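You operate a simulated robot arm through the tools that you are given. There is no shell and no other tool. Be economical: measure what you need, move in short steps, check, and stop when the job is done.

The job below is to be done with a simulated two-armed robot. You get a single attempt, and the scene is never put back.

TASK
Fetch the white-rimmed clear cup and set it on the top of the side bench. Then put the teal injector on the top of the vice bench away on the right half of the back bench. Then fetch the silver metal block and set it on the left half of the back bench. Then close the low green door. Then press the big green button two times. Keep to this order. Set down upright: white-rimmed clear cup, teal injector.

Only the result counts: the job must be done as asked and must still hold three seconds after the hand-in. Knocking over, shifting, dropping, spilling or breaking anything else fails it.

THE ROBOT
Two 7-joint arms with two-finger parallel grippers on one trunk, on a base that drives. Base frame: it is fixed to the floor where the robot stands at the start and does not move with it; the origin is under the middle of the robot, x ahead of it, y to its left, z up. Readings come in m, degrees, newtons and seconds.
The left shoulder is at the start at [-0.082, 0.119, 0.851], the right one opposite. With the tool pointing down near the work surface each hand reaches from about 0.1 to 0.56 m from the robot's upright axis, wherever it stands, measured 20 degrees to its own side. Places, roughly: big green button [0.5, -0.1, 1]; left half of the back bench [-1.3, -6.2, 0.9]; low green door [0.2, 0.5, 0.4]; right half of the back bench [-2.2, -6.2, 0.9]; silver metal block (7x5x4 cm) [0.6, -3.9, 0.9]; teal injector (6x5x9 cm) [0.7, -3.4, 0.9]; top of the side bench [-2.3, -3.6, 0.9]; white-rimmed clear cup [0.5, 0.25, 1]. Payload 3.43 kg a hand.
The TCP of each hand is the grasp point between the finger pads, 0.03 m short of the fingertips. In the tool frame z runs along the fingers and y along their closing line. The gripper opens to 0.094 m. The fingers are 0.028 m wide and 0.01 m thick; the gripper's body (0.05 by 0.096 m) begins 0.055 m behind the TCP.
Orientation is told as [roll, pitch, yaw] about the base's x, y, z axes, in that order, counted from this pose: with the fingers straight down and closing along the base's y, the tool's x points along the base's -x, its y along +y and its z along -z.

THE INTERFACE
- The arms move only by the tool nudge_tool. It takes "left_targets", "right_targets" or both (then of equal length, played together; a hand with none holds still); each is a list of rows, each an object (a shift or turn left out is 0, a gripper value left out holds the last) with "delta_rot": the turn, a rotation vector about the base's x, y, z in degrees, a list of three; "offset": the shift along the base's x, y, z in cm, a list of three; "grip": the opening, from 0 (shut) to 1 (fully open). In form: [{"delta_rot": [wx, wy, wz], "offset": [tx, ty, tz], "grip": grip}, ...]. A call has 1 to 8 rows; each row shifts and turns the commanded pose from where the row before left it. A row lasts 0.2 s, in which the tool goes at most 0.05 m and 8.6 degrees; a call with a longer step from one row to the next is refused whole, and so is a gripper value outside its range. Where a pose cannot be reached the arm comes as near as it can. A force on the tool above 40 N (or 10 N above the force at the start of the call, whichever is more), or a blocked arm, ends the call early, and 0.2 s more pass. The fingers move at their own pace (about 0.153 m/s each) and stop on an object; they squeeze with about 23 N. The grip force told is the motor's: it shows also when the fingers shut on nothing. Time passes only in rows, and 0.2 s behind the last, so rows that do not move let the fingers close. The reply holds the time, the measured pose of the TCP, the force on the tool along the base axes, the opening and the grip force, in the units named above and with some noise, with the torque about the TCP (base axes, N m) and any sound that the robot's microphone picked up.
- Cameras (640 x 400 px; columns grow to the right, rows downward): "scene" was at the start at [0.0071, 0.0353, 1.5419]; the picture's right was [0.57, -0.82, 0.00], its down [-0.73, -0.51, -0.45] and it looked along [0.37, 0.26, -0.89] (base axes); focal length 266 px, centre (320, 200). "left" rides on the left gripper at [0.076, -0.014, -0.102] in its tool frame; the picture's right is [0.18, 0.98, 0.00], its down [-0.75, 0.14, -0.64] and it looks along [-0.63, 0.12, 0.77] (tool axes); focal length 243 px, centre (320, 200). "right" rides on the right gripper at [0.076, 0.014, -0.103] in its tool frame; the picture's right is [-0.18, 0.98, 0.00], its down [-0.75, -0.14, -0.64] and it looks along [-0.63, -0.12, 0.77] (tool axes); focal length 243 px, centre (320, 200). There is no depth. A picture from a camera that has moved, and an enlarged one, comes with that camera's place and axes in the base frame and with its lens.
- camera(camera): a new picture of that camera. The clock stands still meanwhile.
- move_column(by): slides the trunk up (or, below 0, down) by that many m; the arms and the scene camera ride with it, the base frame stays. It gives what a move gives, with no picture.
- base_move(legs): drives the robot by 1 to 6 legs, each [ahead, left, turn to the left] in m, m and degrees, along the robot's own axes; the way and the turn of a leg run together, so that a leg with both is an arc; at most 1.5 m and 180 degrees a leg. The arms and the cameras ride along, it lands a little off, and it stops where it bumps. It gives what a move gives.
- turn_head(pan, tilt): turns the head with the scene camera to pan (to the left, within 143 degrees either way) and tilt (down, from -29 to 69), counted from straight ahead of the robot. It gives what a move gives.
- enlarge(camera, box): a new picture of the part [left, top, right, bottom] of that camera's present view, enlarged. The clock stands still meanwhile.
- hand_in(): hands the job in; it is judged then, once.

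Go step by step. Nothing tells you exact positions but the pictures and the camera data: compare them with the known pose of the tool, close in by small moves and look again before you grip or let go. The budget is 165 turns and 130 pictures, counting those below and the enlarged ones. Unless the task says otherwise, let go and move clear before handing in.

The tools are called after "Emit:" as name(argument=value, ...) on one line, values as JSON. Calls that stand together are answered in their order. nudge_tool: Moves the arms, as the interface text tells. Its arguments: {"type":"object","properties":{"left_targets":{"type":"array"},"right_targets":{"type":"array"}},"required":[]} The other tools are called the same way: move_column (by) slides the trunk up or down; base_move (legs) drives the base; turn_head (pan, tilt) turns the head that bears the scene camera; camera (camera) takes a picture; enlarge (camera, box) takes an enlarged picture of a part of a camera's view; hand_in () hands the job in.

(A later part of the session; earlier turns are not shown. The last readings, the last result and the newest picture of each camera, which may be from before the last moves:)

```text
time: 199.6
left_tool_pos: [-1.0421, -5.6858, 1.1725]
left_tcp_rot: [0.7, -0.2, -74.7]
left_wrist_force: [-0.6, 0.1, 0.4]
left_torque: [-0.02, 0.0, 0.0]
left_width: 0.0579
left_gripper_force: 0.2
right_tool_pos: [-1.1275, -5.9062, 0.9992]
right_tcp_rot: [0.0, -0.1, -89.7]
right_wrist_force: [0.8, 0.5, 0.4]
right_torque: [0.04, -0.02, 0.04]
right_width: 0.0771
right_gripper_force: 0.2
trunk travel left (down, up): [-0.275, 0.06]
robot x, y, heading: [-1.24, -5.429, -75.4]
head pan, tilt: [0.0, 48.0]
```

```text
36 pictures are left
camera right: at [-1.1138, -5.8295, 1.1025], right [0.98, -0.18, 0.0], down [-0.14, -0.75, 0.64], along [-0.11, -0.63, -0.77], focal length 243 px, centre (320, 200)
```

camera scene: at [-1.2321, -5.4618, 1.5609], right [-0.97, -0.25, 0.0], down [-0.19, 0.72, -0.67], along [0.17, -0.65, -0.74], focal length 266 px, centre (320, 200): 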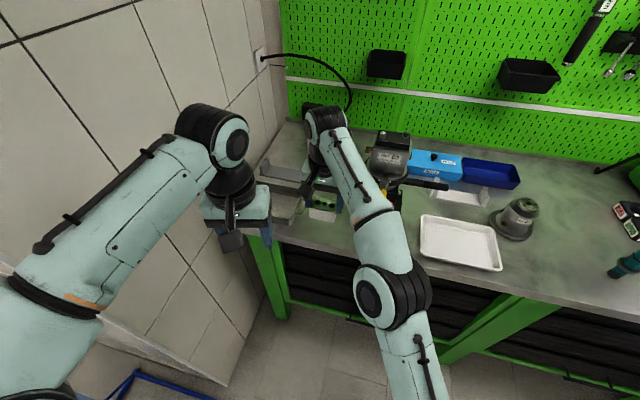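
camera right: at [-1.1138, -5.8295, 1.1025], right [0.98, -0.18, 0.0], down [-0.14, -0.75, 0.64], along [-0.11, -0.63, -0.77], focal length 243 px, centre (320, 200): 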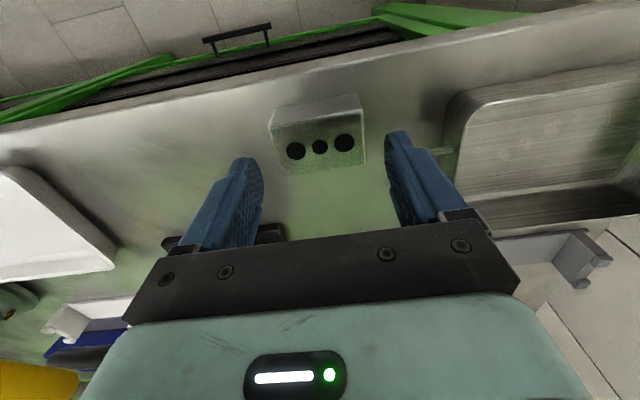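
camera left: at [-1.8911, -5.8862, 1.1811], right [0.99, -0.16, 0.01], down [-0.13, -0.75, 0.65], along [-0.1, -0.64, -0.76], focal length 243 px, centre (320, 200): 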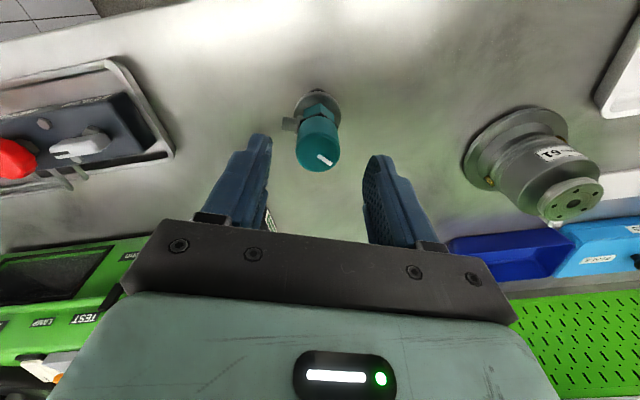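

The block is flat on the left half. I'll withdraw the hand and drive back toward the first bench.

Emit:
nudge_tool(right_targets=[{"offset": [0, 0.5, 4]}, {"offset": [0, 2, 4]}, {"offset": [-0.5, 4.5, 1]}, {"offset": [-1, 4.5, 0]}, {"offset": [-1, 4.5, 0]}, {}])

Emit:
base_move(legs=[[-0.5, 0, 0], [0, 0.6, 0], [-0.6, 0, 0], [0, 0, 165], [1.3, -0.4, 0]])

Emit:
base_move(legs=[[1.4, 0, 0]])

Emit:
turn_head(pan=-25, tilt=30)

Emit:
camera(camera="scene")

```text
time: 201.0
left_tool_pos: [-1.0424, -5.6876, 1.1725]
left_tcp_rot: [0.7, -0.1, -74.7]
left_wrist_force: [0.7, 0.2, 0.6]
left_torque: [-0.01, 0.03, 0.02]
left_width: 0.0586
left_gripper_force: 0.1
right_tool_pos: [-1.1515, -5.7457, 1.0895]
right_tcp_rot: [0.1, 0.0, -89.8]
right_wrist_force: [0.0, -0.8, 0.4]
right_torque: [0.06, 0.03, -0.01]
right_width: 0.0772
right_gripper_force: 0.1
trunk travel left (down, up): [-0.275, 0.06]
robot x, y, heading: [-1.241, -5.4257, -74.9]
head pan, tilt: [0.0, 48.0]
```

```text
time: 225.6
left_tool_pos: [-0.7202, -2.5847, 1.1722]
left_tcp_rot: [0.8, -0.2, 92.6]
left_wrist_force: [0.8, -0.2, -0.2]
left_torque: [0.01, -0.02, -0.04]
left_width: 0.0581
left_gripper_force: 0.0
right_tool_pos: [-0.5995, -2.551, 1.0899]
right_tcp_rot: [0.1, -0.2, 77.5]
right_wrist_force: [-0.1, -1.1, -0.5]
right_torque: [-0.03, 0.01, 0.01]
right_width: 0.0773
right_gripper_force: 0.1
trunk travel left (down, up): [-0.275, 0.06]
robot x, y, heading: [-0.5829, -2.8825, 91.7]
head pan, tilt: [0.0, 48.0]
```

```text
time: 232.7
left_tool_pos: [-0.7811, -1.1733, 1.1728]
left_tcp_rot: [0.7, -0.2, 93.2]
left_wrist_force: [-0.1, 1.0, -0.1]
left_torque: [0.05, 0.02, -0.01]
left_width: 0.0584
left_gripper_force: 0.1
right_tool_pos: [-0.6606, -1.139, 1.0891]
right_tcp_rot: [0.1, -0.1, 78.4]
right_wrist_force: [0.8, 0.3, 0.2]
right_torque: [0.01, 0.01, 0.0]
right_width: 0.077
right_gripper_force: 0.1
trunk travel left (down, up): [-0.275, 0.06]
robot x, y, heading: [-0.6406, -1.4708, 92.7]
head pan, tilt: [0.0, 48.0]
```

```text
time: 233.6
left_tool_pos: [-0.7811, -1.1739, 1.1713]
left_tcp_rot: [0.7, -0.2, 93.2]
left_wrist_force: [-0.4, 0.5, 0.5]
left_torque: [-0.01, -0.04, 0.0]
left_width: 0.0583
left_gripper_force: 0.1
right_tool_pos: [-0.6601, -1.139, 1.0884]
right_tcp_rot: [0.1, 0.0, 78.3]
right_wrist_force: [-0.7, -0.2, 0.3]
right_torque: [-0.01, 0.01, 0.0]
right_width: 0.077
right_gripper_force: 0.0
trunk travel left (down, up): [-0.275, 0.06]
robot x, y, heading: [-0.6441, -1.4676, 92.5]
head pan, tilt: [-25.0, 30.0]
```

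```text
35 pictures are left
camera scene: at [-0.6045, -1.4291, 1.5877], right [0.93, -0.38, 0.0], down [-0.19, -0.46, -0.87], along [0.33, 0.8, -0.5], focal length 266 px, centre (320, 200)
```

scene: 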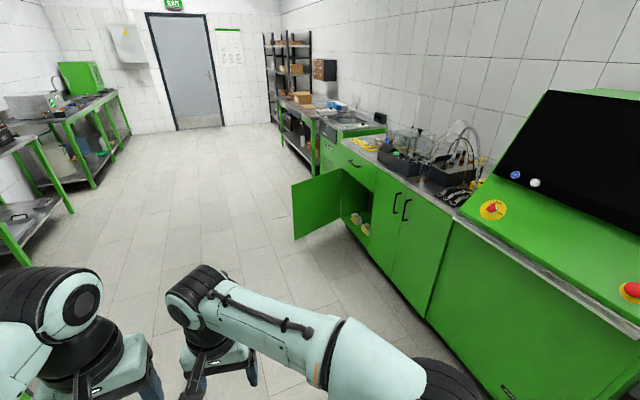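

The low door is hinged at its far side near (0.43, 0.52) and stands open toward the robot, free edge near (-0.06, 0.46). I'll drive beside it, face it, and look closely.

Emit:
base_move(legs=[[1.45, 0, 0], [0, 0, -92.5]])

Emit:
turn_head(pan=20, tilt=40)

Emit:
camera(camera="scene")

```text
time: 244.7
left_tool_pos: [-0.4078, 0.1131, 1.1712]
left_tcp_rot: [0.7, -0.2, 1.4]
left_wrist_force: [0.1, -0.5, -0.1]
left_torque: [0.0, -0.01, 0.02]
left_width: 0.0582
left_gripper_force: 0.1
right_tool_pos: [-0.3773, -0.0074, 1.0896]
right_tcp_rot: [0.2, -0.1, -13.6]
right_wrist_force: [0.0, 0.2, -0.7]
right_torque: [0.0, 0.01, -0.01]
right_width: 0.0773
right_gripper_force: 0.1
trunk travel left (down, up): [-0.275, 0.06]
robot x, y, heading: [-0.7055, -0.0182, 1.0]
head pan, tilt: [-25.0, 30.0]
```

```text
time: 245.8
left_tool_pos: [-0.4088, 0.1126, 1.1717]
left_tcp_rot: [0.8, -0.2, 1.5]
left_wrist_force: [-0.4, 0.3, 0.2]
left_torque: [-0.02, -0.01, -0.02]
left_width: 0.0584
left_gripper_force: 0.1
right_tool_pos: [-0.377, -0.0093, 1.0897]
right_tcp_rot: [0.0, -0.1, -13.6]
right_wrist_force: [0.1, -0.3, -0.7]
right_torque: [-0.01, -0.03, 0.0]
right_width: 0.0771
right_gripper_force: 0.2
trunk travel left (down, up): [-0.275, 0.06]
robot x, y, heading: [-0.7073, -0.0147, 0.4]
head pan, tilt: [20.0, 40.0]
```

```text
34 pictures are left
camera scene: at [-0.6722, 0.0108, 1.5724], right [0.35, -0.94, 0.0], down [-0.6, -0.23, -0.77], along [0.72, 0.27, -0.64], focal length 266 px, centre (320, 200)
```

scene: 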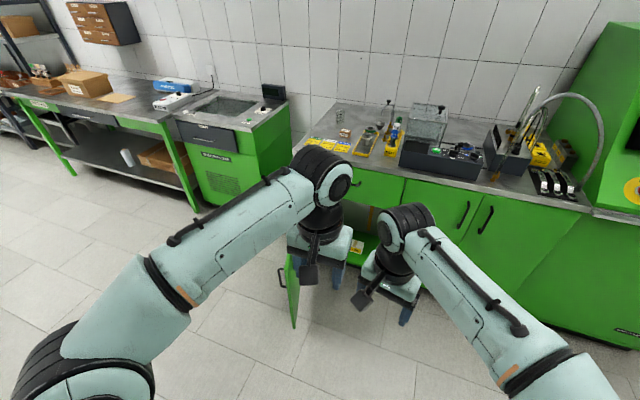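

The door's free edge is near (-0.085, 0.39), top about z 0.68, with a handle on its outer face. I'll place the robot at about (-0.38, 0.30), lower the trunk, and bring the left hand to the outer side of the door.

Emit:
base_move(legs=[[0.33, 0.315, 0]])

Emit:
nudge_tool(left_targets=[{"offset": [3, 3, 0], "grip": 0.3}, {"offset": [3, 3, 0], "grip": 0}, {"offset": [3, 3, 0]}, {"offset": [3, 2, 0]}])

Emit:
move_column(by=-0.2)

Emit:
turn_head(pan=35, tilt=55)

Emit:
camera(camera="scene")

Emit:
camera(camera="left")

```text
time: 249.1
left_tool_pos: [-0.0838, 0.4277, 1.1718]
left_tcp_rot: [0.6, -0.1, 1.5]
left_wrist_force: [-0.5, 0.1, -0.5]
left_torque: [0.0, 0.01, 0.0]
left_width: 0.0583
left_gripper_force: 0.0
right_tool_pos: [-0.0523, 0.3057, 1.0908]
right_tcp_rot: [0.1, -0.2, -13.6]
right_wrist_force: [0.4, 0.6, 0.4]
right_torque: [0.0, -0.02, 0.0]
right_width: 0.0771
right_gripper_force: 0.1
trunk travel left (down, up): [-0.275, 0.06]
robot x, y, heading: [-0.3832, 0.2968, 0.9]
head pan, tilt: [20.0, 40.0]
```

```text
time: 250.1
left_tool_pos: [0.0366, 0.5384, 1.1698]
left_tcp_rot: [0.8, 0.1, 1.4]
left_wrist_force: [-0.4, 0.1, -0.2]
left_torque: [-0.03, 0.03, -0.02]
left_width: 0.0
left_gripper_force: 23.0
right_tool_pos: [-0.0513, 0.3061, 1.0882]
right_tcp_rot: [0.0, 0.0, -13.7]
right_wrist_force: [-0.5, 0.6, 0.7]
right_torque: [-0.02, 0.02, 0.0]
right_width: 0.0772
right_gripper_force: 0.0
trunk travel left (down, up): [-0.275, 0.06]
robot x, y, heading: [-0.3835, 0.2966, 1.2]
head pan, tilt: [20.0, 40.0]
```

```text
time: 252.3
left_tool_pos: [0.0404, 0.5365, 0.9358]
left_tcp_rot: [0.8, 3.7, 1.5]
left_wrist_force: [0.4, 0.9, 0.2]
left_torque: [-0.01, 0.02, 0.02]
left_width: 0.0
left_gripper_force: 22.5
right_tool_pos: [-0.0532, 0.3066, 0.8907]
right_tcp_rot: [0.1, -0.1, -13.6]
right_wrist_force: [-0.2, -0.7, -0.4]
right_torque: [0.02, 0.01, -0.02]
right_width: 0.0769
right_gripper_force: 0.1
trunk travel left (down, up): [-0.075, 0.26]
robot x, y, heading: [-0.3838, 0.2962, 1.0]
head pan, tilt: [20.0, 40.0]
```

```text
time: 253.0
left_tool_pos: [0.0404, 0.5378, 0.9354]
left_tcp_rot: [0.8, 3.6, 1.5]
left_wrist_force: [0.1, 0.3, 0.0]
left_torque: [0.01, -0.01, -0.03]
left_width: 0.0
left_gripper_force: 22.3
right_tool_pos: [-0.0519, 0.3069, 0.8901]
right_tcp_rot: [0.1, -0.1, -13.6]
right_wrist_force: [0.1, -0.4, -0.2]
right_torque: [0.0, 0.03, 0.01]
right_width: 0.0773
right_gripper_force: 0.0
trunk travel left (down, up): [-0.075, 0.26]
robot x, y, heading: [-0.3826, 0.2942, 0.7]
head pan, tilt: [35.0, 55.0]
```

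```text
33 pictures are left
camera scene: at [-0.3394, 0.3377, 1.3457], right [0.59, -0.81, 0.0], down [-0.66, -0.48, -0.57], along [0.47, 0.34, -0.82], focal length 266 px, centre (320, 200)
```

scene: 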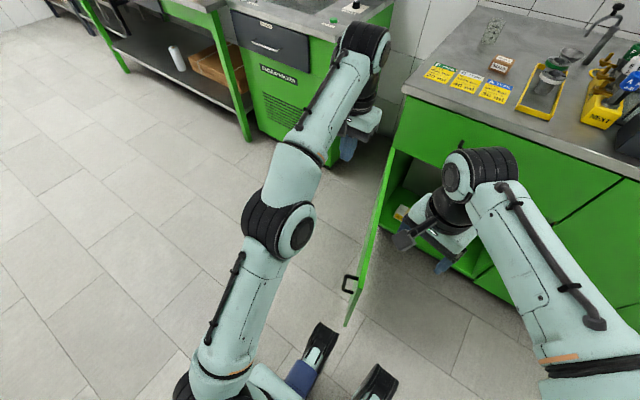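

```text
32 pictures are left
camera left: at [-0.0298, 0.5197, 1.0433], right [-0.21, 0.98, 0.02], down [0.79, 0.15, 0.59], along [0.58, 0.14, -0.8], focal length 243 px, centre (320, 200)
```

left: 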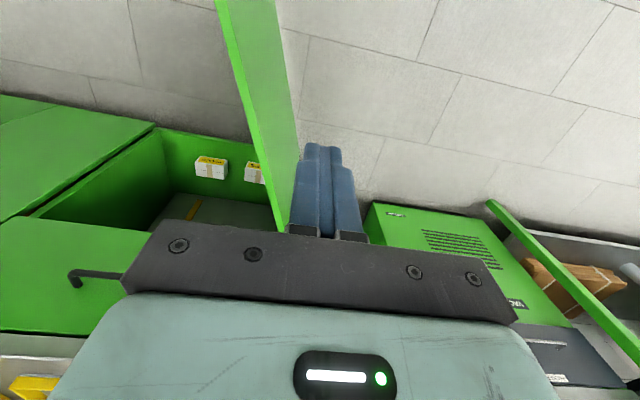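

The closed fingers are just outside the door. I'll lower the hand along its outer face to about z 0.6.

Emit:
nudge_tool(left_targets=[{"offset": [0, 0, -4.8]}, {"offset": [0, 0, -4.8]}, {"offset": [0, 0, -4.8]}, {"offset": [0, 0, -4.8]}, {"offset": [0, 0, -4.8]}, {"offset": [0, 0, -4.8]}, {"offset": [0, 0, -4]}, {}])

Emit:
camera(camera="scene")

Emit:
camera(camera="left")

```text
time: 254.8
left_tool_pos: [0.0397, 0.538, 0.6074]
left_tcp_rot: [0.7, 3.7, 1.5]
left_wrist_force: [0.2, -0.4, 0.0]
left_torque: [-0.01, 0.01, 0.03]
left_width: 0.0
left_gripper_force: 22.8
right_tool_pos: [-0.0524, 0.3066, 0.889]
right_tcp_rot: [0.1, -0.1, -13.6]
right_wrist_force: [-0.1, 0.1, 0.1]
right_torque: [0.01, 0.03, -0.03]
right_width: 0.0773
right_gripper_force: 0.2
trunk travel left (down, up): [-0.075, 0.26]
robot x, y, heading: [-0.3846, 0.2929, 0.7]
head pan, tilt: [35.0, 55.0]
```

```text
31 pictures are left
camera scene: at [-0.3396, 0.3377, 1.3456], right [0.59, -0.81, 0.0], down [-0.66, -0.48, -0.57], along [0.47, 0.34, -0.82], focal length 266 px, centre (320, 200)
```

scene: 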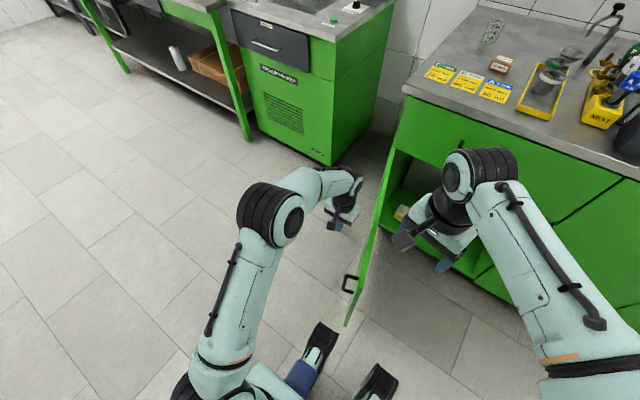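

```text
30 pictures are left
camera left: at [-0.0302, 0.5193, 0.7156], right [-0.21, 0.98, 0.02], down [0.79, 0.15, 0.59], along [0.58, 0.14, -0.8], focal length 243 px, centre (320, 200)
```

left: 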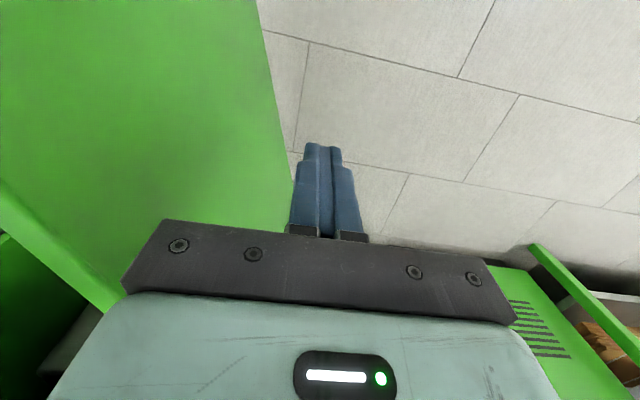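

The hand is beside the door's outer face. I'll move the right hand out of the way and push the door along its arc.

Emit:
nudge_tool(right_targets=[{"offset": [-1, -4, 2]}, {"offset": [-1, -4, 2]}, {"offset": [-1, -4, 2]}, {"offset": [-1, -4, 2]}])

Emit:
nudge_tool(left_targets=[{"offset": [0, -4.7, 0]}, {"offset": [0.6, -4.7, 0]}, {"offset": [1.2, -4.6, 0]}, {"offset": [1.7, -4.4, 0]}, {"offset": [2.2, -4.2, 0]}])

Emit:
camera(camera="scene")

```text
time: 255.8
left_tool_pos: [0.0406, 0.5372, 0.6073]
left_tcp_rot: [0.8, 3.7, 1.5]
left_wrist_force: [-0.5, 0.2, 0.5]
left_torque: [0.0, 0.02, 0.01]
left_width: 0.0
left_gripper_force: 23.0
right_tool_pos: [-0.0925, 0.1451, 0.9701]
right_tcp_rot: [0.1, -0.1, -13.6]
right_wrist_force: [-0.7, 0.1, 0.6]
right_torque: [0.0, 0.0, 0.02]
right_width: 0.0771
right_gripper_force: 0.0
trunk travel left (down, up): [-0.075, 0.26]
robot x, y, heading: [-0.3864, 0.297, 0.7]
head pan, tilt: [35.0, 55.0]
```

```text
time: 257.0
left_tool_pos: [0.0973, 0.3115, 0.6071]
left_tcp_rot: [0.7, 3.7, 1.3]
left_wrist_force: [0.0, 0.2, -0.2]
left_torque: [-0.02, -0.03, -0.02]
left_width: 0.0
left_gripper_force: 22.5
right_tool_pos: [-0.0939, 0.1447, 0.9703]
right_tcp_rot: [0.1, -0.1, -13.6]
right_wrist_force: [-0.6, 0.2, 0.3]
right_torque: [0.03, -0.03, 0.02]
right_width: 0.0771
right_gripper_force: 0.1
trunk travel left (down, up): [-0.075, 0.26]
robot x, y, heading: [-0.3838, 0.2944, 0.8]
head pan, tilt: [35.0, 55.0]
```

```text
29 pictures are left
camera scene: at [-0.3392, 0.3372, 1.3456], right [0.59, -0.81, 0.0], down [-0.66, -0.48, -0.57], along [0.46, 0.34, -0.82], focal length 266 px, centre (320, 200)
```

scene: 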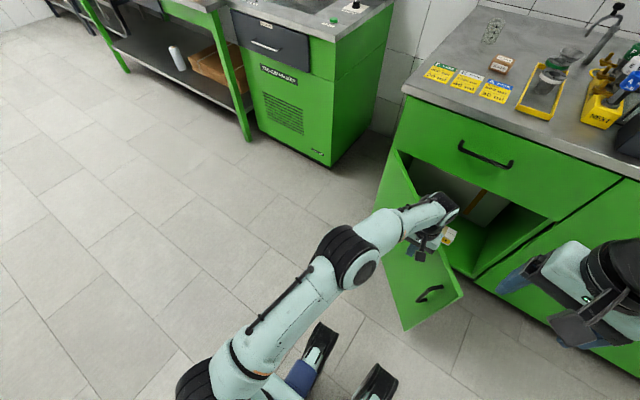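

The door swings freely and is about halfway. I'll drive ahead and slightly right to keep pushing it.

Emit:
base_move(legs=[[0.2, -0.1, 0]])

Emit:
camera(camera="scene")

```text
time: 258.7
left_tool_pos: [0.2972, 0.2155, 0.6073]
left_tcp_rot: [0.6, 3.8, 1.3]
left_wrist_force: [0.2, -1.0, 0.5]
left_torque: [0.03, 0.04, -0.01]
left_width: 0.0
left_gripper_force: 23.0
right_tool_pos: [0.1084, 0.0497, 0.9693]
right_tcp_rot: [0.0, 0.0, -13.6]
right_wrist_force: [-0.1, 0.9, -0.5]
right_torque: [-0.01, 0.05, -0.01]
right_width: 0.0772
right_gripper_force: 0.2
trunk travel left (down, up): [-0.075, 0.26]
robot x, y, heading: [-0.1816, 0.1991, 0.9]
head pan, tilt: [35.0, 55.0]
```

```text
28 pictures are left
camera scene: at [-0.1378, 0.2408, 1.3456], right [0.59, -0.81, 0.0], down [-0.66, -0.48, -0.57], along [0.46, 0.34, -0.82], focal length 266 px, centre (320, 200)
```

scene: 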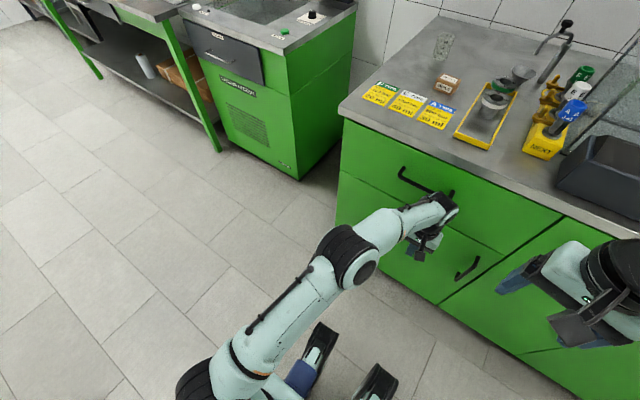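

The door is nearly shut. I'll move the hand to y ≈ 0.14, clear of both handles, and push straight in until it stops.

Emit:
nudge_tool(left_targets=[{"offset": [0, -3.8, 0]}, {"offset": [0, -3.8, 0]}, {"offset": [2.5, 0, 0]}, {"offset": [2.5, 0, 0]}, {"offset": [2, 0, 0]}, {"offset": [1.5, 0, 0]}, {"offset": [1, 0, 0]}, {}])

Emit:
camera(camera="scene")

```text
time: 260.5
left_tool_pos: [0.3108, 0.1479, 0.6075]
left_tcp_rot: [0.6, 3.7, 1.3]
left_wrist_force: [0.6, -0.2, -0.2]
left_torque: [-0.03, -0.03, 0.0]
left_width: 0.0003
left_gripper_force: 23.4
left hand out of reach, approached as far as the arm can: row 3, 4, 5, 6, 7
right_tool_pos: [0.1081, 0.0487, 0.9711]
right_tcp_rot: [0.1, 0.0, -13.7]
right_wrist_force: [0.5, -0.9, 0.2]
right_torque: [-0.01, 0.01, 0.01]
right_width: 0.0771
right_gripper_force: 0.0
trunk travel left (down, up): [-0.075, 0.26]
robot x, y, heading: [-0.1769, 0.1986, 0.6]
head pan, tilt: [35.0, 55.0]
```

```text
27 pictures are left
camera scene: at [-0.1383, 0.241, 1.3456], right [0.59, -0.81, 0.0], down [-0.66, -0.48, -0.57], along [0.47, 0.34, -0.82], focal length 266 px, centre (320, 200)
```

scene: 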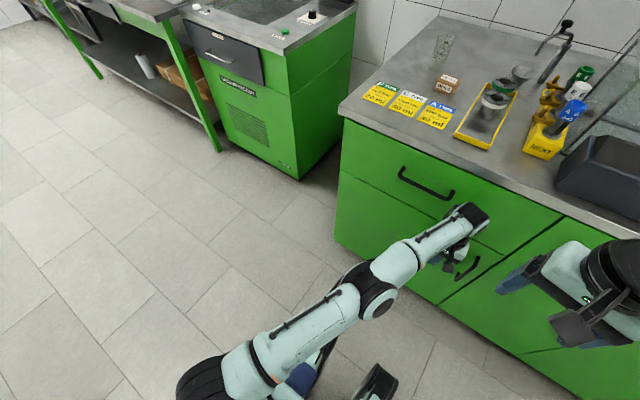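

Out of arm reach, so I'll use the base to push gently, 7 cm.

Emit:
base_move(legs=[[0.07, 0, 0]])

Emit:
enlarge(camera="scene", box=[320, 120, 580, 320])

Emit:
camera(camera="left")

```text
time: 261.5
left_tool_pos: [0.3479, 0.1491, 0.6076]
left_tcp_rot: [1.0, 5.1, 1.2]
left_wrist_force: [-0.2, 0.7, 0.9]
left_torque: [0.0, 0.0, 0.0]
left_width: 0.0
left_gripper_force: 23.3
right_tool_pos: [0.1523, 0.0499, 0.97]
right_tcp_rot: [0.0, -0.1, -13.7]
right_wrist_force: [0.1, 0.4, 1.0]
right_torque: [-0.01, 0.03, -0.01]
right_width: 0.0772
right_gripper_force: 0.1
trunk travel left (down, up): [-0.075, 0.26]
robot x, y, heading: [-0.1361, 0.1989, 1.0]
head pan, tilt: [35.0, 55.0]
stopped in leg 1: the force on the tool passed its limit at 160 N (the readings are from after the stop); the commanded pose is now the measured one
```

```text
2.00 times, centred on (450, 220) of scene
camera zoom: at [-0.097, 0.2429, 1.3457], right [0.59, -0.81, 0.0], down [-0.66, -0.48, -0.57], along [0.47, 0.34, -0.82], focal length 532 px, centre (60, 160)
```

zoom: 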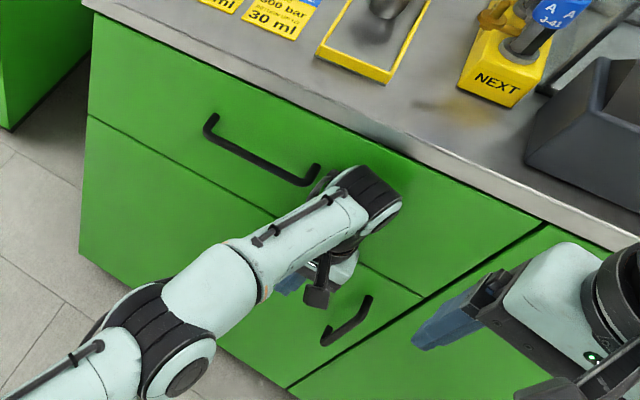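

```text
25 pictures are left
camera left: at [0.28, 0.1319, 0.7176], right [-0.2, 0.98, 0.04], down [0.81, 0.15, 0.57], along [0.56, 0.14, -0.82], focal length 243 px, centre (320, 200)
```

left: 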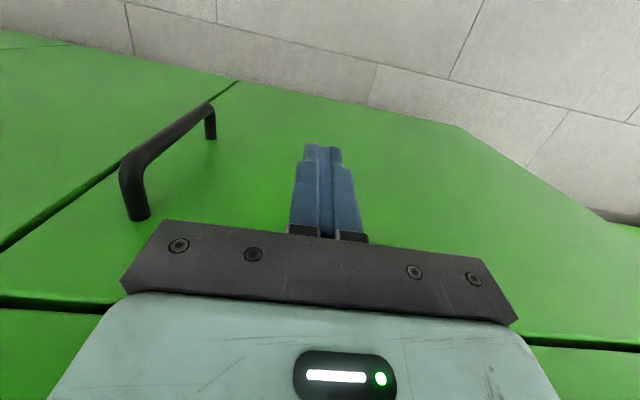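

The door looks flush. I'll press a little with the hand to verify it's fully shut, then back off.

Emit:
nudge_tool(left_targets=[{"offset": [0.7, 0, 0]}, {"offset": [0.7, 0, 0]}, {"offset": [0.7, 0, 0]}, {"offset": [0.7, 0, 0]}, {}])

Emit:
enlarge(camera="scene", box=[320, 120, 580, 320])

```text
time: 262.7
left_tool_pos: [0.3466, 0.15, 0.6077]
left_tcp_rot: [1.2, 5.1, 1.2]
left_wrist_force: [1.2, -0.3, -0.5]
left_torque: [0.0, 0.05, -0.01]
left_width: 0.0
left_gripper_force: 23.3
left hand out of reach, approached as far as the arm can: row 1, 2, 3, 4
right_tool_pos: [0.1518, 0.0502, 0.9696]
right_tcp_rot: [0.0, -0.2, -13.6]
right_wrist_force: [0.9, 0.2, 0.1]
right_torque: [-0.01, 0.01, -0.01]
right_width: 0.0771
right_gripper_force: 0.0
trunk travel left (down, up): [-0.075, 0.26]
robot x, y, heading: [-0.1387, 0.1989, 1.0]
head pan, tilt: [35.0, 55.0]
```

```text
2.00 times, centred on (450, 220) of scene
camera zoom: at [-0.0972, 0.243, 1.3457], right [0.59, -0.81, 0.0], down [-0.66, -0.48, -0.57], along [0.47, 0.34, -0.82], focal length 532 px, centre (60, 160)
```

zoom: 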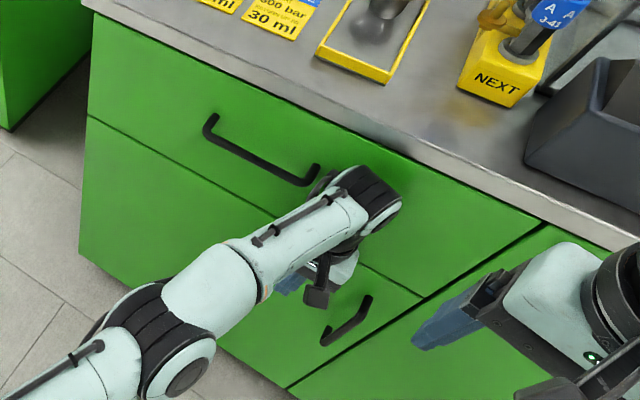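

The door appears closed, but the wrist may have met the drawer first. I'll retract, lower the hand below the drawer, move the base up, and press the door with the arm to be sure.

Emit:
nudge_tool(left_targets=[{"offset": [-4, 0, 0]}, {"offset": [-4, 0, 0]}, {"offset": [-2, 0, -3]}, {"offset": [0, 0, -4.5]}, {"offset": [0, 0, -4.5]}, {}])

Emit:
move_column(by=-0.06)

Emit:
base_move(legs=[[0.08, 0, 0]])

Emit:
nudge_tool(left_targets=[{"offset": [2, 0, 0]}, {"offset": [1.5, 0, 0]}, {"offset": [1, 0, 0]}, {"offset": [1, 0, 0]}, {"offset": [1, 0, 0]}, {"offset": [1, 0, 0]}, {"offset": [1, 0, 0]}])

Emit:
enlarge(camera="scene", box=[300, 120, 580, 340])

```text
time: 264.1
left_tool_pos: [0.248, 0.148, 0.4871]
left_tcp_rot: [1.1, 5.3, 1.4]
left_wrist_force: [-0.2, -0.3, 0.3]
left_torque: [0.04, 0.0, 0.01]
left_width: 0.0
left_gripper_force: 23.3
right_tool_pos: [0.1541, 0.0487, 0.97]
right_tcp_rot: [-0.1, 0.0, -13.7]
right_wrist_force: [-0.4, 1.1, -0.2]
right_torque: [-0.02, 0.04, 0.02]
right_width: 0.0772
right_gripper_force: 0.1
trunk travel left (down, up): [-0.075, 0.26]
robot x, y, heading: [-0.1366, 0.1996, 1.2]
head pan, tilt: [35.0, 55.0]
```

```text
time: 265.1
left_tool_pos: [0.2491, 0.1485, 0.4265]
left_tcp_rot: [1.1, 5.3, 1.2]
left_wrist_force: [1.2, 0.0, 0.4]
left_torque: [0.0, -0.02, -0.01]
left_width: 0.0
left_gripper_force: 22.9
right_tool_pos: [0.1544, 0.0489, 0.9085]
right_tcp_rot: [0.0, 0.0, -13.7]
right_wrist_force: [0.5, -0.3, -0.5]
right_torque: [0.03, 0.0, 0.01]
right_width: 0.0771
right_gripper_force: 0.0
trunk travel left (down, up): [-0.015, 0.32]
robot x, y, heading: [-0.1356, 0.1987, 0.9]
head pan, tilt: [35.0, 55.0]
```

```text
time: 266.1
left_tool_pos: [0.3281, 0.1491, 0.4264]
left_tcp_rot: [1.2, 5.4, 1.2]
left_wrist_force: [0.1, -0.1, 0.0]
left_torque: [0.03, 0.04, -0.01]
left_width: 0.0
left_gripper_force: 22.7
right_tool_pos: [0.2336, 0.0501, 0.9102]
right_tcp_rot: [-0.1, 0.0, -13.8]
right_wrist_force: [-0.7, 0.2, 1.1]
right_torque: [0.03, -0.02, 0.01]
right_width: 0.0772
right_gripper_force: 0.1
trunk travel left (down, up): [-0.015, 0.32]
robot x, y, heading: [-0.0574, 0.2028, 0.6]
head pan, tilt: [35.0, 55.0]
```

```text
time: 267.9
left_tool_pos: [0.3442, 0.1457, 0.4267]
left_tcp_rot: [1.1, 6.0, 0.1]
left_wrist_force: [-1.0, 0.3, -0.2]
left_torque: [-0.01, 0.06, 0.03]
left_width: 0.0
left_gripper_force: 23.2
right_tool_pos: [0.1703, 0.0536, 0.9137]
right_tcp_rot: [-0.2, -0.7, -13.7]
right_wrist_force: [0.3, 0.2, -0.7]
right_torque: [-0.03, 0.02, 0.01]
right_width: 0.0771
right_gripper_force: 0.1
trunk travel left (down, up): [-0.015, 0.32]
robot x, y, heading: [-0.1109, 0.1997, 1.0]
head pan, tilt: [35.0, 55.0]
stopped in row 7 (left hand): the arm was blocked; the commanded pose is now the measured one
```

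```text
1.82 times, centred on (440, 230) of scene
camera zoom: at [-0.0637, 0.2491, 1.2856], right [0.59, -0.81, 0.01], down [-0.66, -0.48, -0.58], along [0.47, 0.33, -0.81], focal length 484 px, centre (102, 146)
```

zoom: 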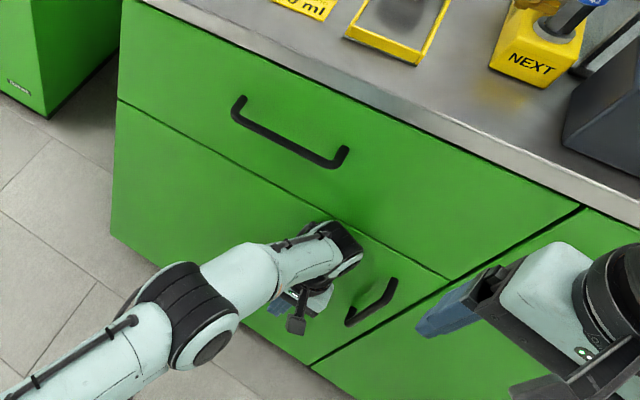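

The arm pressed the door hard enough to push the base back, so the door is fully shut. I'll retract, back up, raise the trunk, and look at the button.

Emit:
nudge_tool(left_targets=[{"offset": [-4.5, 0, 0]}, {"offset": [-4.5, 0, 0]}, {"offset": [-3, 0, 0]}])

Emit:
base_move(legs=[[-0.25, 0, 0]])

Emit:
move_column(by=0.26)

Emit:
nudge_tool(left_targets=[{"offset": [0, 0, 4.8]}, {"offset": [0, 0, 4.8]}, {"offset": [0, 0, 4.8]}, {"offset": [0, 0, 4.8]}, {"offset": [0, 0, 4.8]}, {"offset": [0, 0, 4.8]}, {"offset": [0, 0, 4.8]}, {"offset": [0, 0, 4.8]}])

Emit:
turn_head(pan=0, tilt=45)

Emit:
camera(camera="scene")

```text
time: 268.8
left_tool_pos: [0.2332, 0.1452, 0.4191]
left_tcp_rot: [1.5, 6.8, 0.3]
left_wrist_force: [0.2, 0.1, -0.2]
left_torque: [0.02, 0.0, -0.03]
left_width: 0.0
left_gripper_force: 23.3
right_tool_pos: [0.1837, 0.0497, 0.909]
right_tcp_rot: [-0.2, 0.0, -13.8]
right_wrist_force: [0.0, 0.8, 0.6]
right_torque: [0.0, 0.02, 0.03]
right_width: 0.0771
right_gripper_force: 0.1
trunk travel left (down, up): [-0.015, 0.32]
robot x, y, heading: [-0.1074, 0.2012, 1.0]
head pan, tilt: [35.0, 55.0]
```

```text
time: 270.6
left_tool_pos: [-0.0138, 0.1423, 0.4195]
left_tcp_rot: [1.6, 6.9, 0.3]
left_wrist_force: [-0.5, -0.2, -0.1]
left_torque: [0.0, -0.02, 0.02]
left_width: 0.0
left_gripper_force: 23.0
right_tool_pos: [-0.0646, 0.0443, 0.9085]
right_tcp_rot: [-0.1, -0.1, -13.9]
right_wrist_force: [0.2, 0.5, -1.2]
right_torque: [-0.03, -0.06, -0.03]
right_width: 0.0771
right_gripper_force: 0.1
trunk travel left (down, up): [-0.015, 0.32]
robot x, y, heading: [-0.3543, 0.1971, 0.7]
head pan, tilt: [35.0, 55.0]
```

```text
time: 273.2
left_tool_pos: [-0.0148, 0.1406, 0.6781]
left_tcp_rot: [1.6, 7.0, 0.4]
left_wrist_force: [0.5, -0.1, 0.1]
left_torque: [0.0, -0.03, -0.01]
left_width: 0.0002
left_gripper_force: 22.2
right_tool_pos: [-0.0635, 0.0455, 1.1686]
right_tcp_rot: [-0.2, -0.1, -13.9]
right_wrist_force: [-0.3, 0.4, -0.7]
right_torque: [-0.03, 0.0, -0.02]
right_width: 0.0771
right_gripper_force: 0.1
trunk travel left (down, up): [-0.275, 0.06]
robot x, y, heading: [-0.3569, 0.1968, 0.8]
head pan, tilt: [35.0, 55.0]
```

```text
time: 275.0
left_tool_pos: [-0.0148, 0.1429, 1.0619]
left_tcp_rot: [1.7, 6.9, 0.2]
left_wrist_force: [0.3, 0.7, 0.8]
left_torque: [-0.04, -0.01, 0.0]
left_width: 0.0
left_gripper_force: 22.9
right_tool_pos: [-0.0654, 0.0451, 1.1681]
right_tcp_rot: [0.0, 0.0, -13.9]
right_wrist_force: [-0.4, 0.2, 0.0]
right_torque: [-0.01, -0.01, -0.04]
right_width: 0.077
right_gripper_force: 0.1
trunk travel left (down, up): [-0.275, 0.06]
robot x, y, heading: [-0.3538, 0.1969, 0.9]
head pan, tilt: [35.0, 55.0]
```

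```text
time: 276.1
left_tool_pos: [-0.0144, 0.1421, 1.063]
left_tcp_rot: [1.6, 6.8, 0.2]
left_wrist_force: [-0.1, 0.7, -0.4]
left_torque: [0.0, 0.02, 0.03]
left_width: 0.0002
left_gripper_force: 22.8
right_tool_pos: [-0.0641, 0.0459, 1.1686]
right_tcp_rot: [-0.1, 0.0, -13.9]
right_wrist_force: [0.9, 0.8, 0.0]
right_torque: [-0.01, 0.01, -0.03]
right_width: 0.0772
right_gripper_force: 0.0
trunk travel left (down, up): [-0.275, 0.06]
robot x, y, heading: [-0.3528, 0.1985, 0.7]
head pan, tilt: [0.0, 45.0]
```

```text
22 pictures are left
camera scene: at [-0.318, 0.1977, 1.5651], right [0.01, -1.0, 0.0], down [-0.71, -0.01, -0.71], along [0.71, 0.01, -0.71], focal length 266 px, centre (320, 200)
```

scene: 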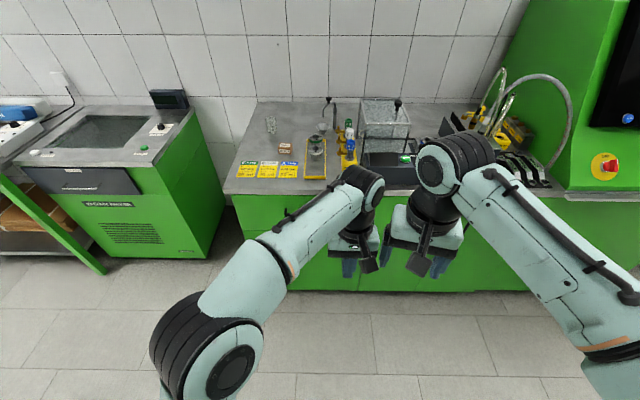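

A green button shows at about (406, 160) on the black panel. Zooming in.

Emit:
enlarge(camera="scene", box=[340, 90, 480, 190])

```text
4.00 times, centred on (410, 140) of scene
camera zoom: at [-0.318, 0.1977, 1.5651], right [0.01, -1.0, 0.0], down [-0.71, -0.01, -0.71], along [0.71, 0.01, -0.71], focal length 1065 px, centre (-40, 440)
```

zoom: 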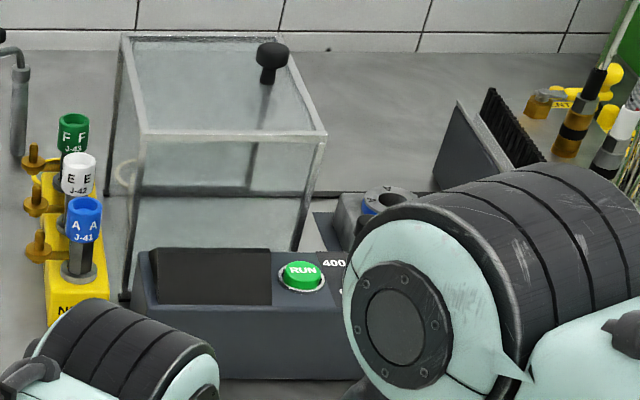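

The RUN button is near (0.46, -0.094, ~1.0). I'll clear the left hand to the left, close the right gripper, and drive back to the start pose.

Emit:
nudge_tool(left_targets=[{"offset": [0, 4, 2]}, {"offset": [0, 4, 2]}, {"offset": [0, 4, 2]}, {"offset": [-1, 4, 1]}, {"offset": [-1, 3, 0]}], right_targets=[{"grip": 0.4}, {"grip": 0}, {"grip": 0, "delta_rot": [0, 0, 7]}, {"grip": 0, "delta_rot": [0, 0, 7]}, {"grip": 0}])

Emit:
base_move(legs=[[0.34, -0.17, -0.7]])

Emit:
turn_head(pan=10, tilt=55)

Emit:
camera(camera="right")

Emit:
camera(camera="scene")

```text
time: 277.2
left_tool_pos: [-0.0349, 0.3332, 1.1323]
left_tcp_rot: [1.5, 7.0, 0.2]
left_wrist_force: [-0.3, 0.7, -0.2]
left_torque: [-0.02, -0.03, 0.01]
left_width: 0.0001
left_gripper_force: 23.4
right_tool_pos: [-0.0639, 0.0463, 1.1688]
right_tcp_rot: [-0.1, 0.0, 0.2]
right_wrist_force: [0.5, 0.7, -0.1]
right_torque: [-0.01, 0.0, 0.02]
right_width: 0.0001
right_gripper_force: 23.0
trunk travel left (down, up): [-0.275, 0.06]
robot x, y, heading: [-0.3542, 0.2005, 0.6]
head pan, tilt: [0.0, 45.0]
```

```text
time: 279.7
left_tool_pos: [0.3093, 0.1597, 1.1318]
left_tcp_rot: [1.6, 6.8, -0.5]
left_wrist_force: [-0.2, -0.9, -0.5]
left_torque: [0.01, -0.05, -0.01]
left_width: 0.0
left_gripper_force: 22.9
right_tool_pos: [0.2757, -0.1275, 1.1691]
right_tcp_rot: [0.0, 0.0, -0.8]
right_wrist_force: [-0.3, 0.1, 0.3]
right_torque: [0.01, -0.02, 0.01]
right_width: 0.0001
right_gripper_force: 23.0
trunk travel left (down, up): [-0.275, 0.06]
robot x, y, heading: [-0.0118, 0.0319, 0.1]
head pan, tilt: [0.0, 45.0]
```

```text
time: 280.4
left_tool_pos: [0.3085, 0.1605, 1.1318]
left_tcp_rot: [1.6, 6.9, -0.6]
left_wrist_force: [-0.6, -0.2, -0.4]
left_torque: [0.02, 0.0, -0.04]
left_width: 0.0
left_gripper_force: 23.2
right_tool_pos: [0.2763, -0.1272, 1.1693]
right_tcp_rot: [-0.1, 0.0, -0.7]
right_wrist_force: [0.2, 0.2, 0.1]
right_torque: [0.02, -0.01, 0.0]
right_width: 0.0001
right_gripper_force: 23.4
trunk travel left (down, up): [-0.275, 0.06]
robot x, y, heading: [-0.0115, 0.0304, -0.0]
head pan, tilt: [10.0, 55.0]
```

```text
20 pictures are left
camera right: at [0.1992, -0.1114, 1.272], right [0.2, 0.98, 0.0], down [0.75, -0.15, 0.64], along [0.63, -0.13, -0.77], focal length 243 px, centre (320, 200)
```

right: 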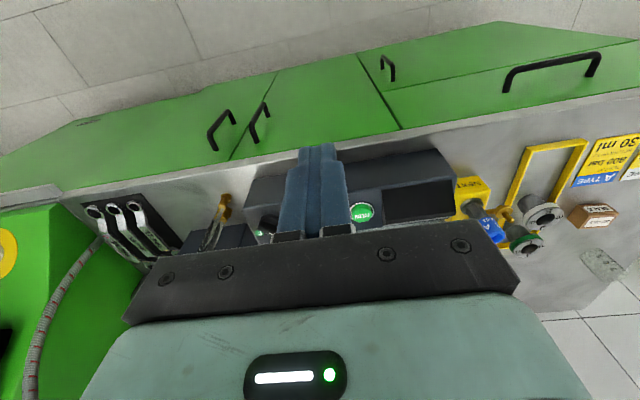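

```text
19 pictures are left
camera scene: at [0.0138, 0.0412, 1.5517], right [0.17, -0.98, 0.0], down [-0.81, -0.14, -0.57], along [0.57, 0.1, -0.82], focal length 266 px, centre (320, 200)
```

scene: 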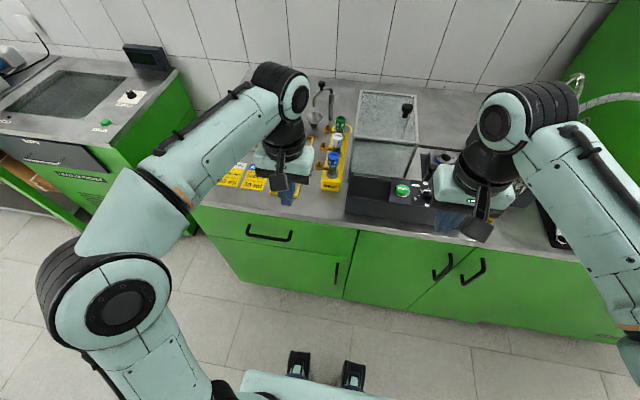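

Door is confirmed shut. The button is at about (0.479, -0.101, 0.981), with the glass box front at x 0.54 behind it. I'll bring the closed right fingers above the button.

Emit:
base_move(legs=[[0.035, 0, 0]])

Emit:
nudge_tool(right_targets=[{"offset": [4, 0.7, -1]}, {"offset": [4, 0.7, -2]}, {"offset": [4, 0.7, -2.5]}, {"offset": [4, 0.5, -2.5]}, {}])

Emit:
camera(camera="right")

Emit:
enlarge(camera="scene", box=[340, 100, 500, 240])

```text
time: 281.2
left_tool_pos: [0.3439, 0.159, 1.1315]
left_tcp_rot: [1.6, 6.8, -0.5]
left_wrist_force: [-0.1, -0.2, 0.6]
left_torque: [0.01, 0.0, 0.0]
left_width: 0.0
left_gripper_force: 23.0
right_tool_pos: [0.3094, -0.1253, 1.1688]
right_tcp_rot: [-0.1, 0.0, -0.6]
right_wrist_force: [-0.3, -0.3, 1.0]
right_torque: [0.02, 0.0, -0.02]
right_width: 0.0
right_gripper_force: 23.0
trunk travel left (down, up): [-0.275, 0.06]
robot x, y, heading: [0.0193, 0.0307, 0.1]
head pan, tilt: [10.0, 55.0]
```

```text
time: 282.4
left_tool_pos: [0.3413, 0.1595, 1.1318]
left_tcp_rot: [1.6, 6.9, -0.5]
left_wrist_force: [-0.4, 0.2, 0.1]
left_torque: [0.01, -0.02, 0.03]
left_width: 0.0
left_gripper_force: 23.3
right_tool_pos: [0.4688, -0.1014, 1.0892]
right_tcp_rot: [-0.1, -0.1, -0.5]
right_wrist_force: [-1.0, 0.3, 0.6]
right_torque: [-0.02, -0.04, 0.01]
right_width: 0.0
right_gripper_force: 22.8
trunk travel left (down, up): [-0.275, 0.06]
robot x, y, heading: [0.0229, 0.0304, 0.0]
head pan, tilt: [10.0, 55.0]
```

```text
18 pictures are left
camera right: at [0.3928, -0.0859, 1.1925], right [0.19, 0.98, 0.0], down [0.75, -0.15, 0.64], along [0.63, -0.13, -0.77], focal length 243 px, centre (320, 200)
```

right: 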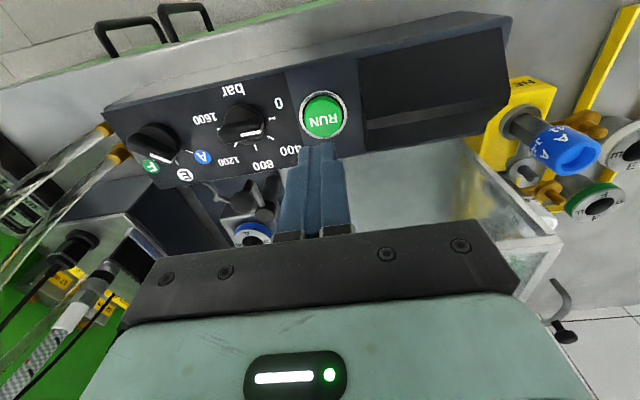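

```text
2.86 times, centred on (420, 170) of scene
camera zoom: at [0.0473, 0.0411, 1.5517], right [0.17, -0.98, 0.0], down [-0.81, -0.14, -0.57], along [0.57, 0.1, -0.82], focal length 761 px, centre (34, 286)
```

zoom: 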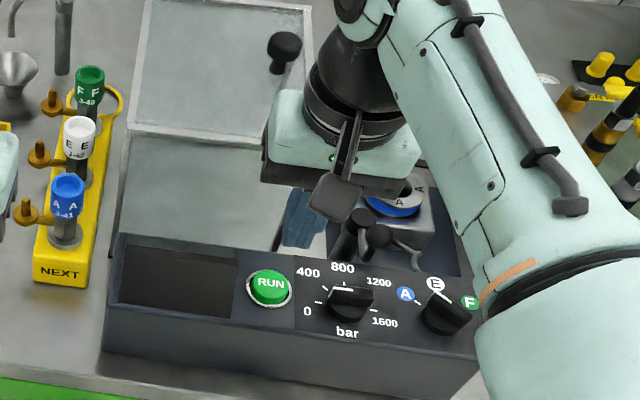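

The fingertips are right above RUN. I'll descend to just over it and then press in small steps.

Emit:
nudge_tool(right_targets=[{"offset": [0.5, 0.1, -2.5]}, {"offset": [0, 0, -2.5]}, {"offset": [0, 0, -1]}, {}])

Emit:
camera(camera="right")

Emit:
enlarge(camera="scene", box=[340, 120, 460, 240])

```text
time: 283.4
left_tool_pos: [0.3444, 0.1588, 1.1325]
left_tcp_rot: [1.7, 6.9, -0.5]
left_wrist_force: [0.0, 0.1, -1.0]
left_torque: [0.03, 0.0, 0.05]
left_width: 0.0
left_gripper_force: 23.0
right_tool_pos: [0.4753, -0.099, 1.0294]
right_tcp_rot: [-0.1, 0.0, -0.6]
right_wrist_force: [0.6, 0.5, -1.5]
right_torque: [0.01, -0.04, 0.0]
right_width: 0.0
right_gripper_force: 23.5
trunk travel left (down, up): [-0.275, 0.06]
robot x, y, heading: [0.0264, 0.0296, 0.0]
head pan, tilt: [10.0, 55.0]
```

```text
16 pictures are left
camera right: at [0.3986, -0.0841, 1.1317], right [0.2, 0.98, 0.0], down [0.75, -0.15, 0.64], along [0.63, -0.13, -0.77], focal length 243 px, centre (320, 200)
```

right: 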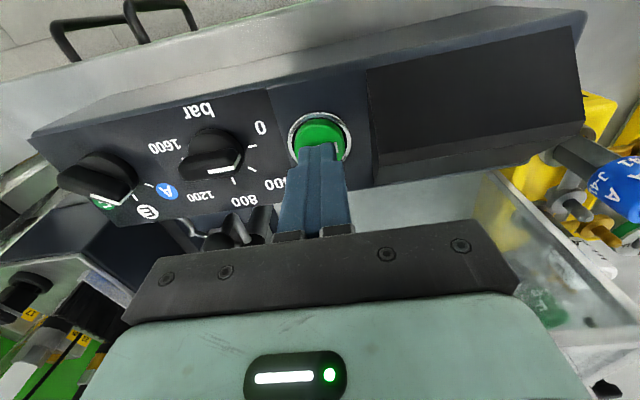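

```text
3.33 times, centred on (400, 180) of scene
camera zoom: at [0.0483, 0.0413, 1.5517], right [0.17, -0.98, 0.0], down [-0.81, -0.14, -0.57], along [0.56, 0.1, -0.82], focal length 887 px, centre (53, 267)
```

zoom: 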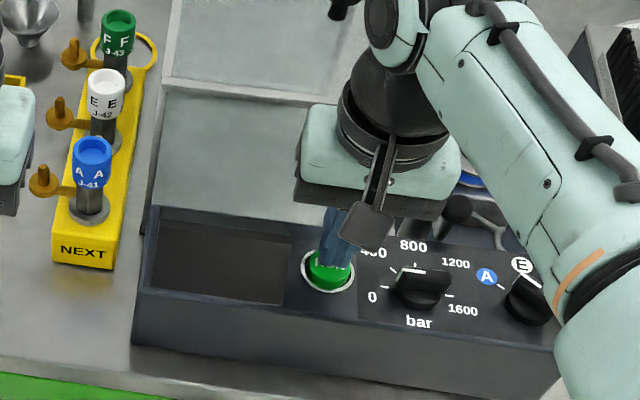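

The button centre is about (0.469, -0.100); I'll shift 6 mm back and press.

Emit:
nudge_tool(right_targets=[{"offset": [-0.6, -0.1, -0.3]}, {"offset": [0, 0, -0.5]}, {"offset": [0, 0, -0.4]}, {"offset": [0, 0, -0.3]}, {"offset": [0, 0, -0.3]}])

```text
time: 284.6
left_tool_pos: [0.3418, 0.1598, 1.1333]
left_tcp_rot: [1.6, 6.8, -0.4]
left_wrist_force: [-0.6, -0.7, -0.1]
left_torque: [0.05, 0.02, 0.01]
left_width: 0.0
left_gripper_force: 23.2
right_tool_pos: [0.4678, -0.1005, 1.016]
right_tcp_rot: [0.0, -0.6, -0.7]
right_wrist_force: [2.4, -4.1, 36.7]
right_torque: [-0.11, -0.08, 0.02]
right_width: 0.0002
right_gripper_force: 22.5
trunk travel left (down, up): [-0.275, 0.06]
robot x, y, heading: [0.0218, 0.0322, 0.1]
head pan, tilt: [10.0, 55.0]
heard: click
```

One click heard: first press done. I'll rise clear, then press again the same way.

Emit:
nudge_tool(right_targets=[{"offset": [0, 0, 1]}, {"offset": [0, 0, 1]}, {}, {}])

Emit:
camera(camera="right")

```text
time: 285.6
left_tool_pos: [0.3437, 0.1585, 1.1311]
left_tcp_rot: [1.6, 6.9, -0.5]
left_wrist_force: [-0.2, -0.8, -0.1]
left_torque: [0.01, -0.03, -0.04]
left_width: 0.0001
left_gripper_force: 23.3
right_tool_pos: [0.4686, -0.1001, 1.031]
right_tcp_rot: [-0.1, 0.1, -0.5]
right_wrist_force: [0.4, -0.4, 0.3]
right_torque: [-0.01, -0.01, 0.01]
right_width: 0.0002
right_gripper_force: 22.8
trunk travel left (down, up): [-0.275, 0.06]
robot x, y, heading: [0.0219, 0.033, 0.0]
head pan, tilt: [10.0, 55.0]
```

```text
14 pictures are left
camera right: at [0.3925, -0.0851, 1.1337], right [0.19, 0.98, 0.0], down [0.75, -0.15, 0.64], along [0.63, -0.13, -0.77], focal length 243 px, centre (320, 200)
```

right: 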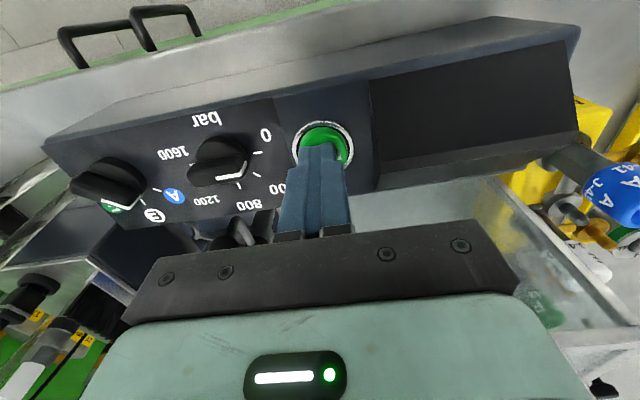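

Emit:
nudge_tool(right_targets=[{"offset": [0, 0, -0.6]}, {"offset": [0, 0, -0.5]}, {"offset": [0, 0, -0.4]}, {"offset": [0, 0, -0.3]}, {"offset": [0, 0, -0.2]}])

```text
time: 286.8
left_tool_pos: [0.3426, 0.1582, 1.1324]
left_tcp_rot: [1.7, 6.9, -0.5]
left_wrist_force: [-0.3, 0.0, 0.1]
left_torque: [-0.04, 0.02, 0.0]
left_width: 0.0
left_gripper_force: 23.2
right_tool_pos: [0.4702, -0.0998, 1.0148]
right_tcp_rot: [-0.1, -0.7, -0.7]
right_wrist_force: [1.9, -2.8, 35.2]
right_torque: [-0.05, -0.08, 0.02]
right_width: 0.0001
right_gripper_force: 23.3
trunk travel left (down, up): [-0.275, 0.06]
robot x, y, heading: [0.0191, 0.0276, -0.1]
head pan, tilt: [10.0, 55.0]
heard: click
```

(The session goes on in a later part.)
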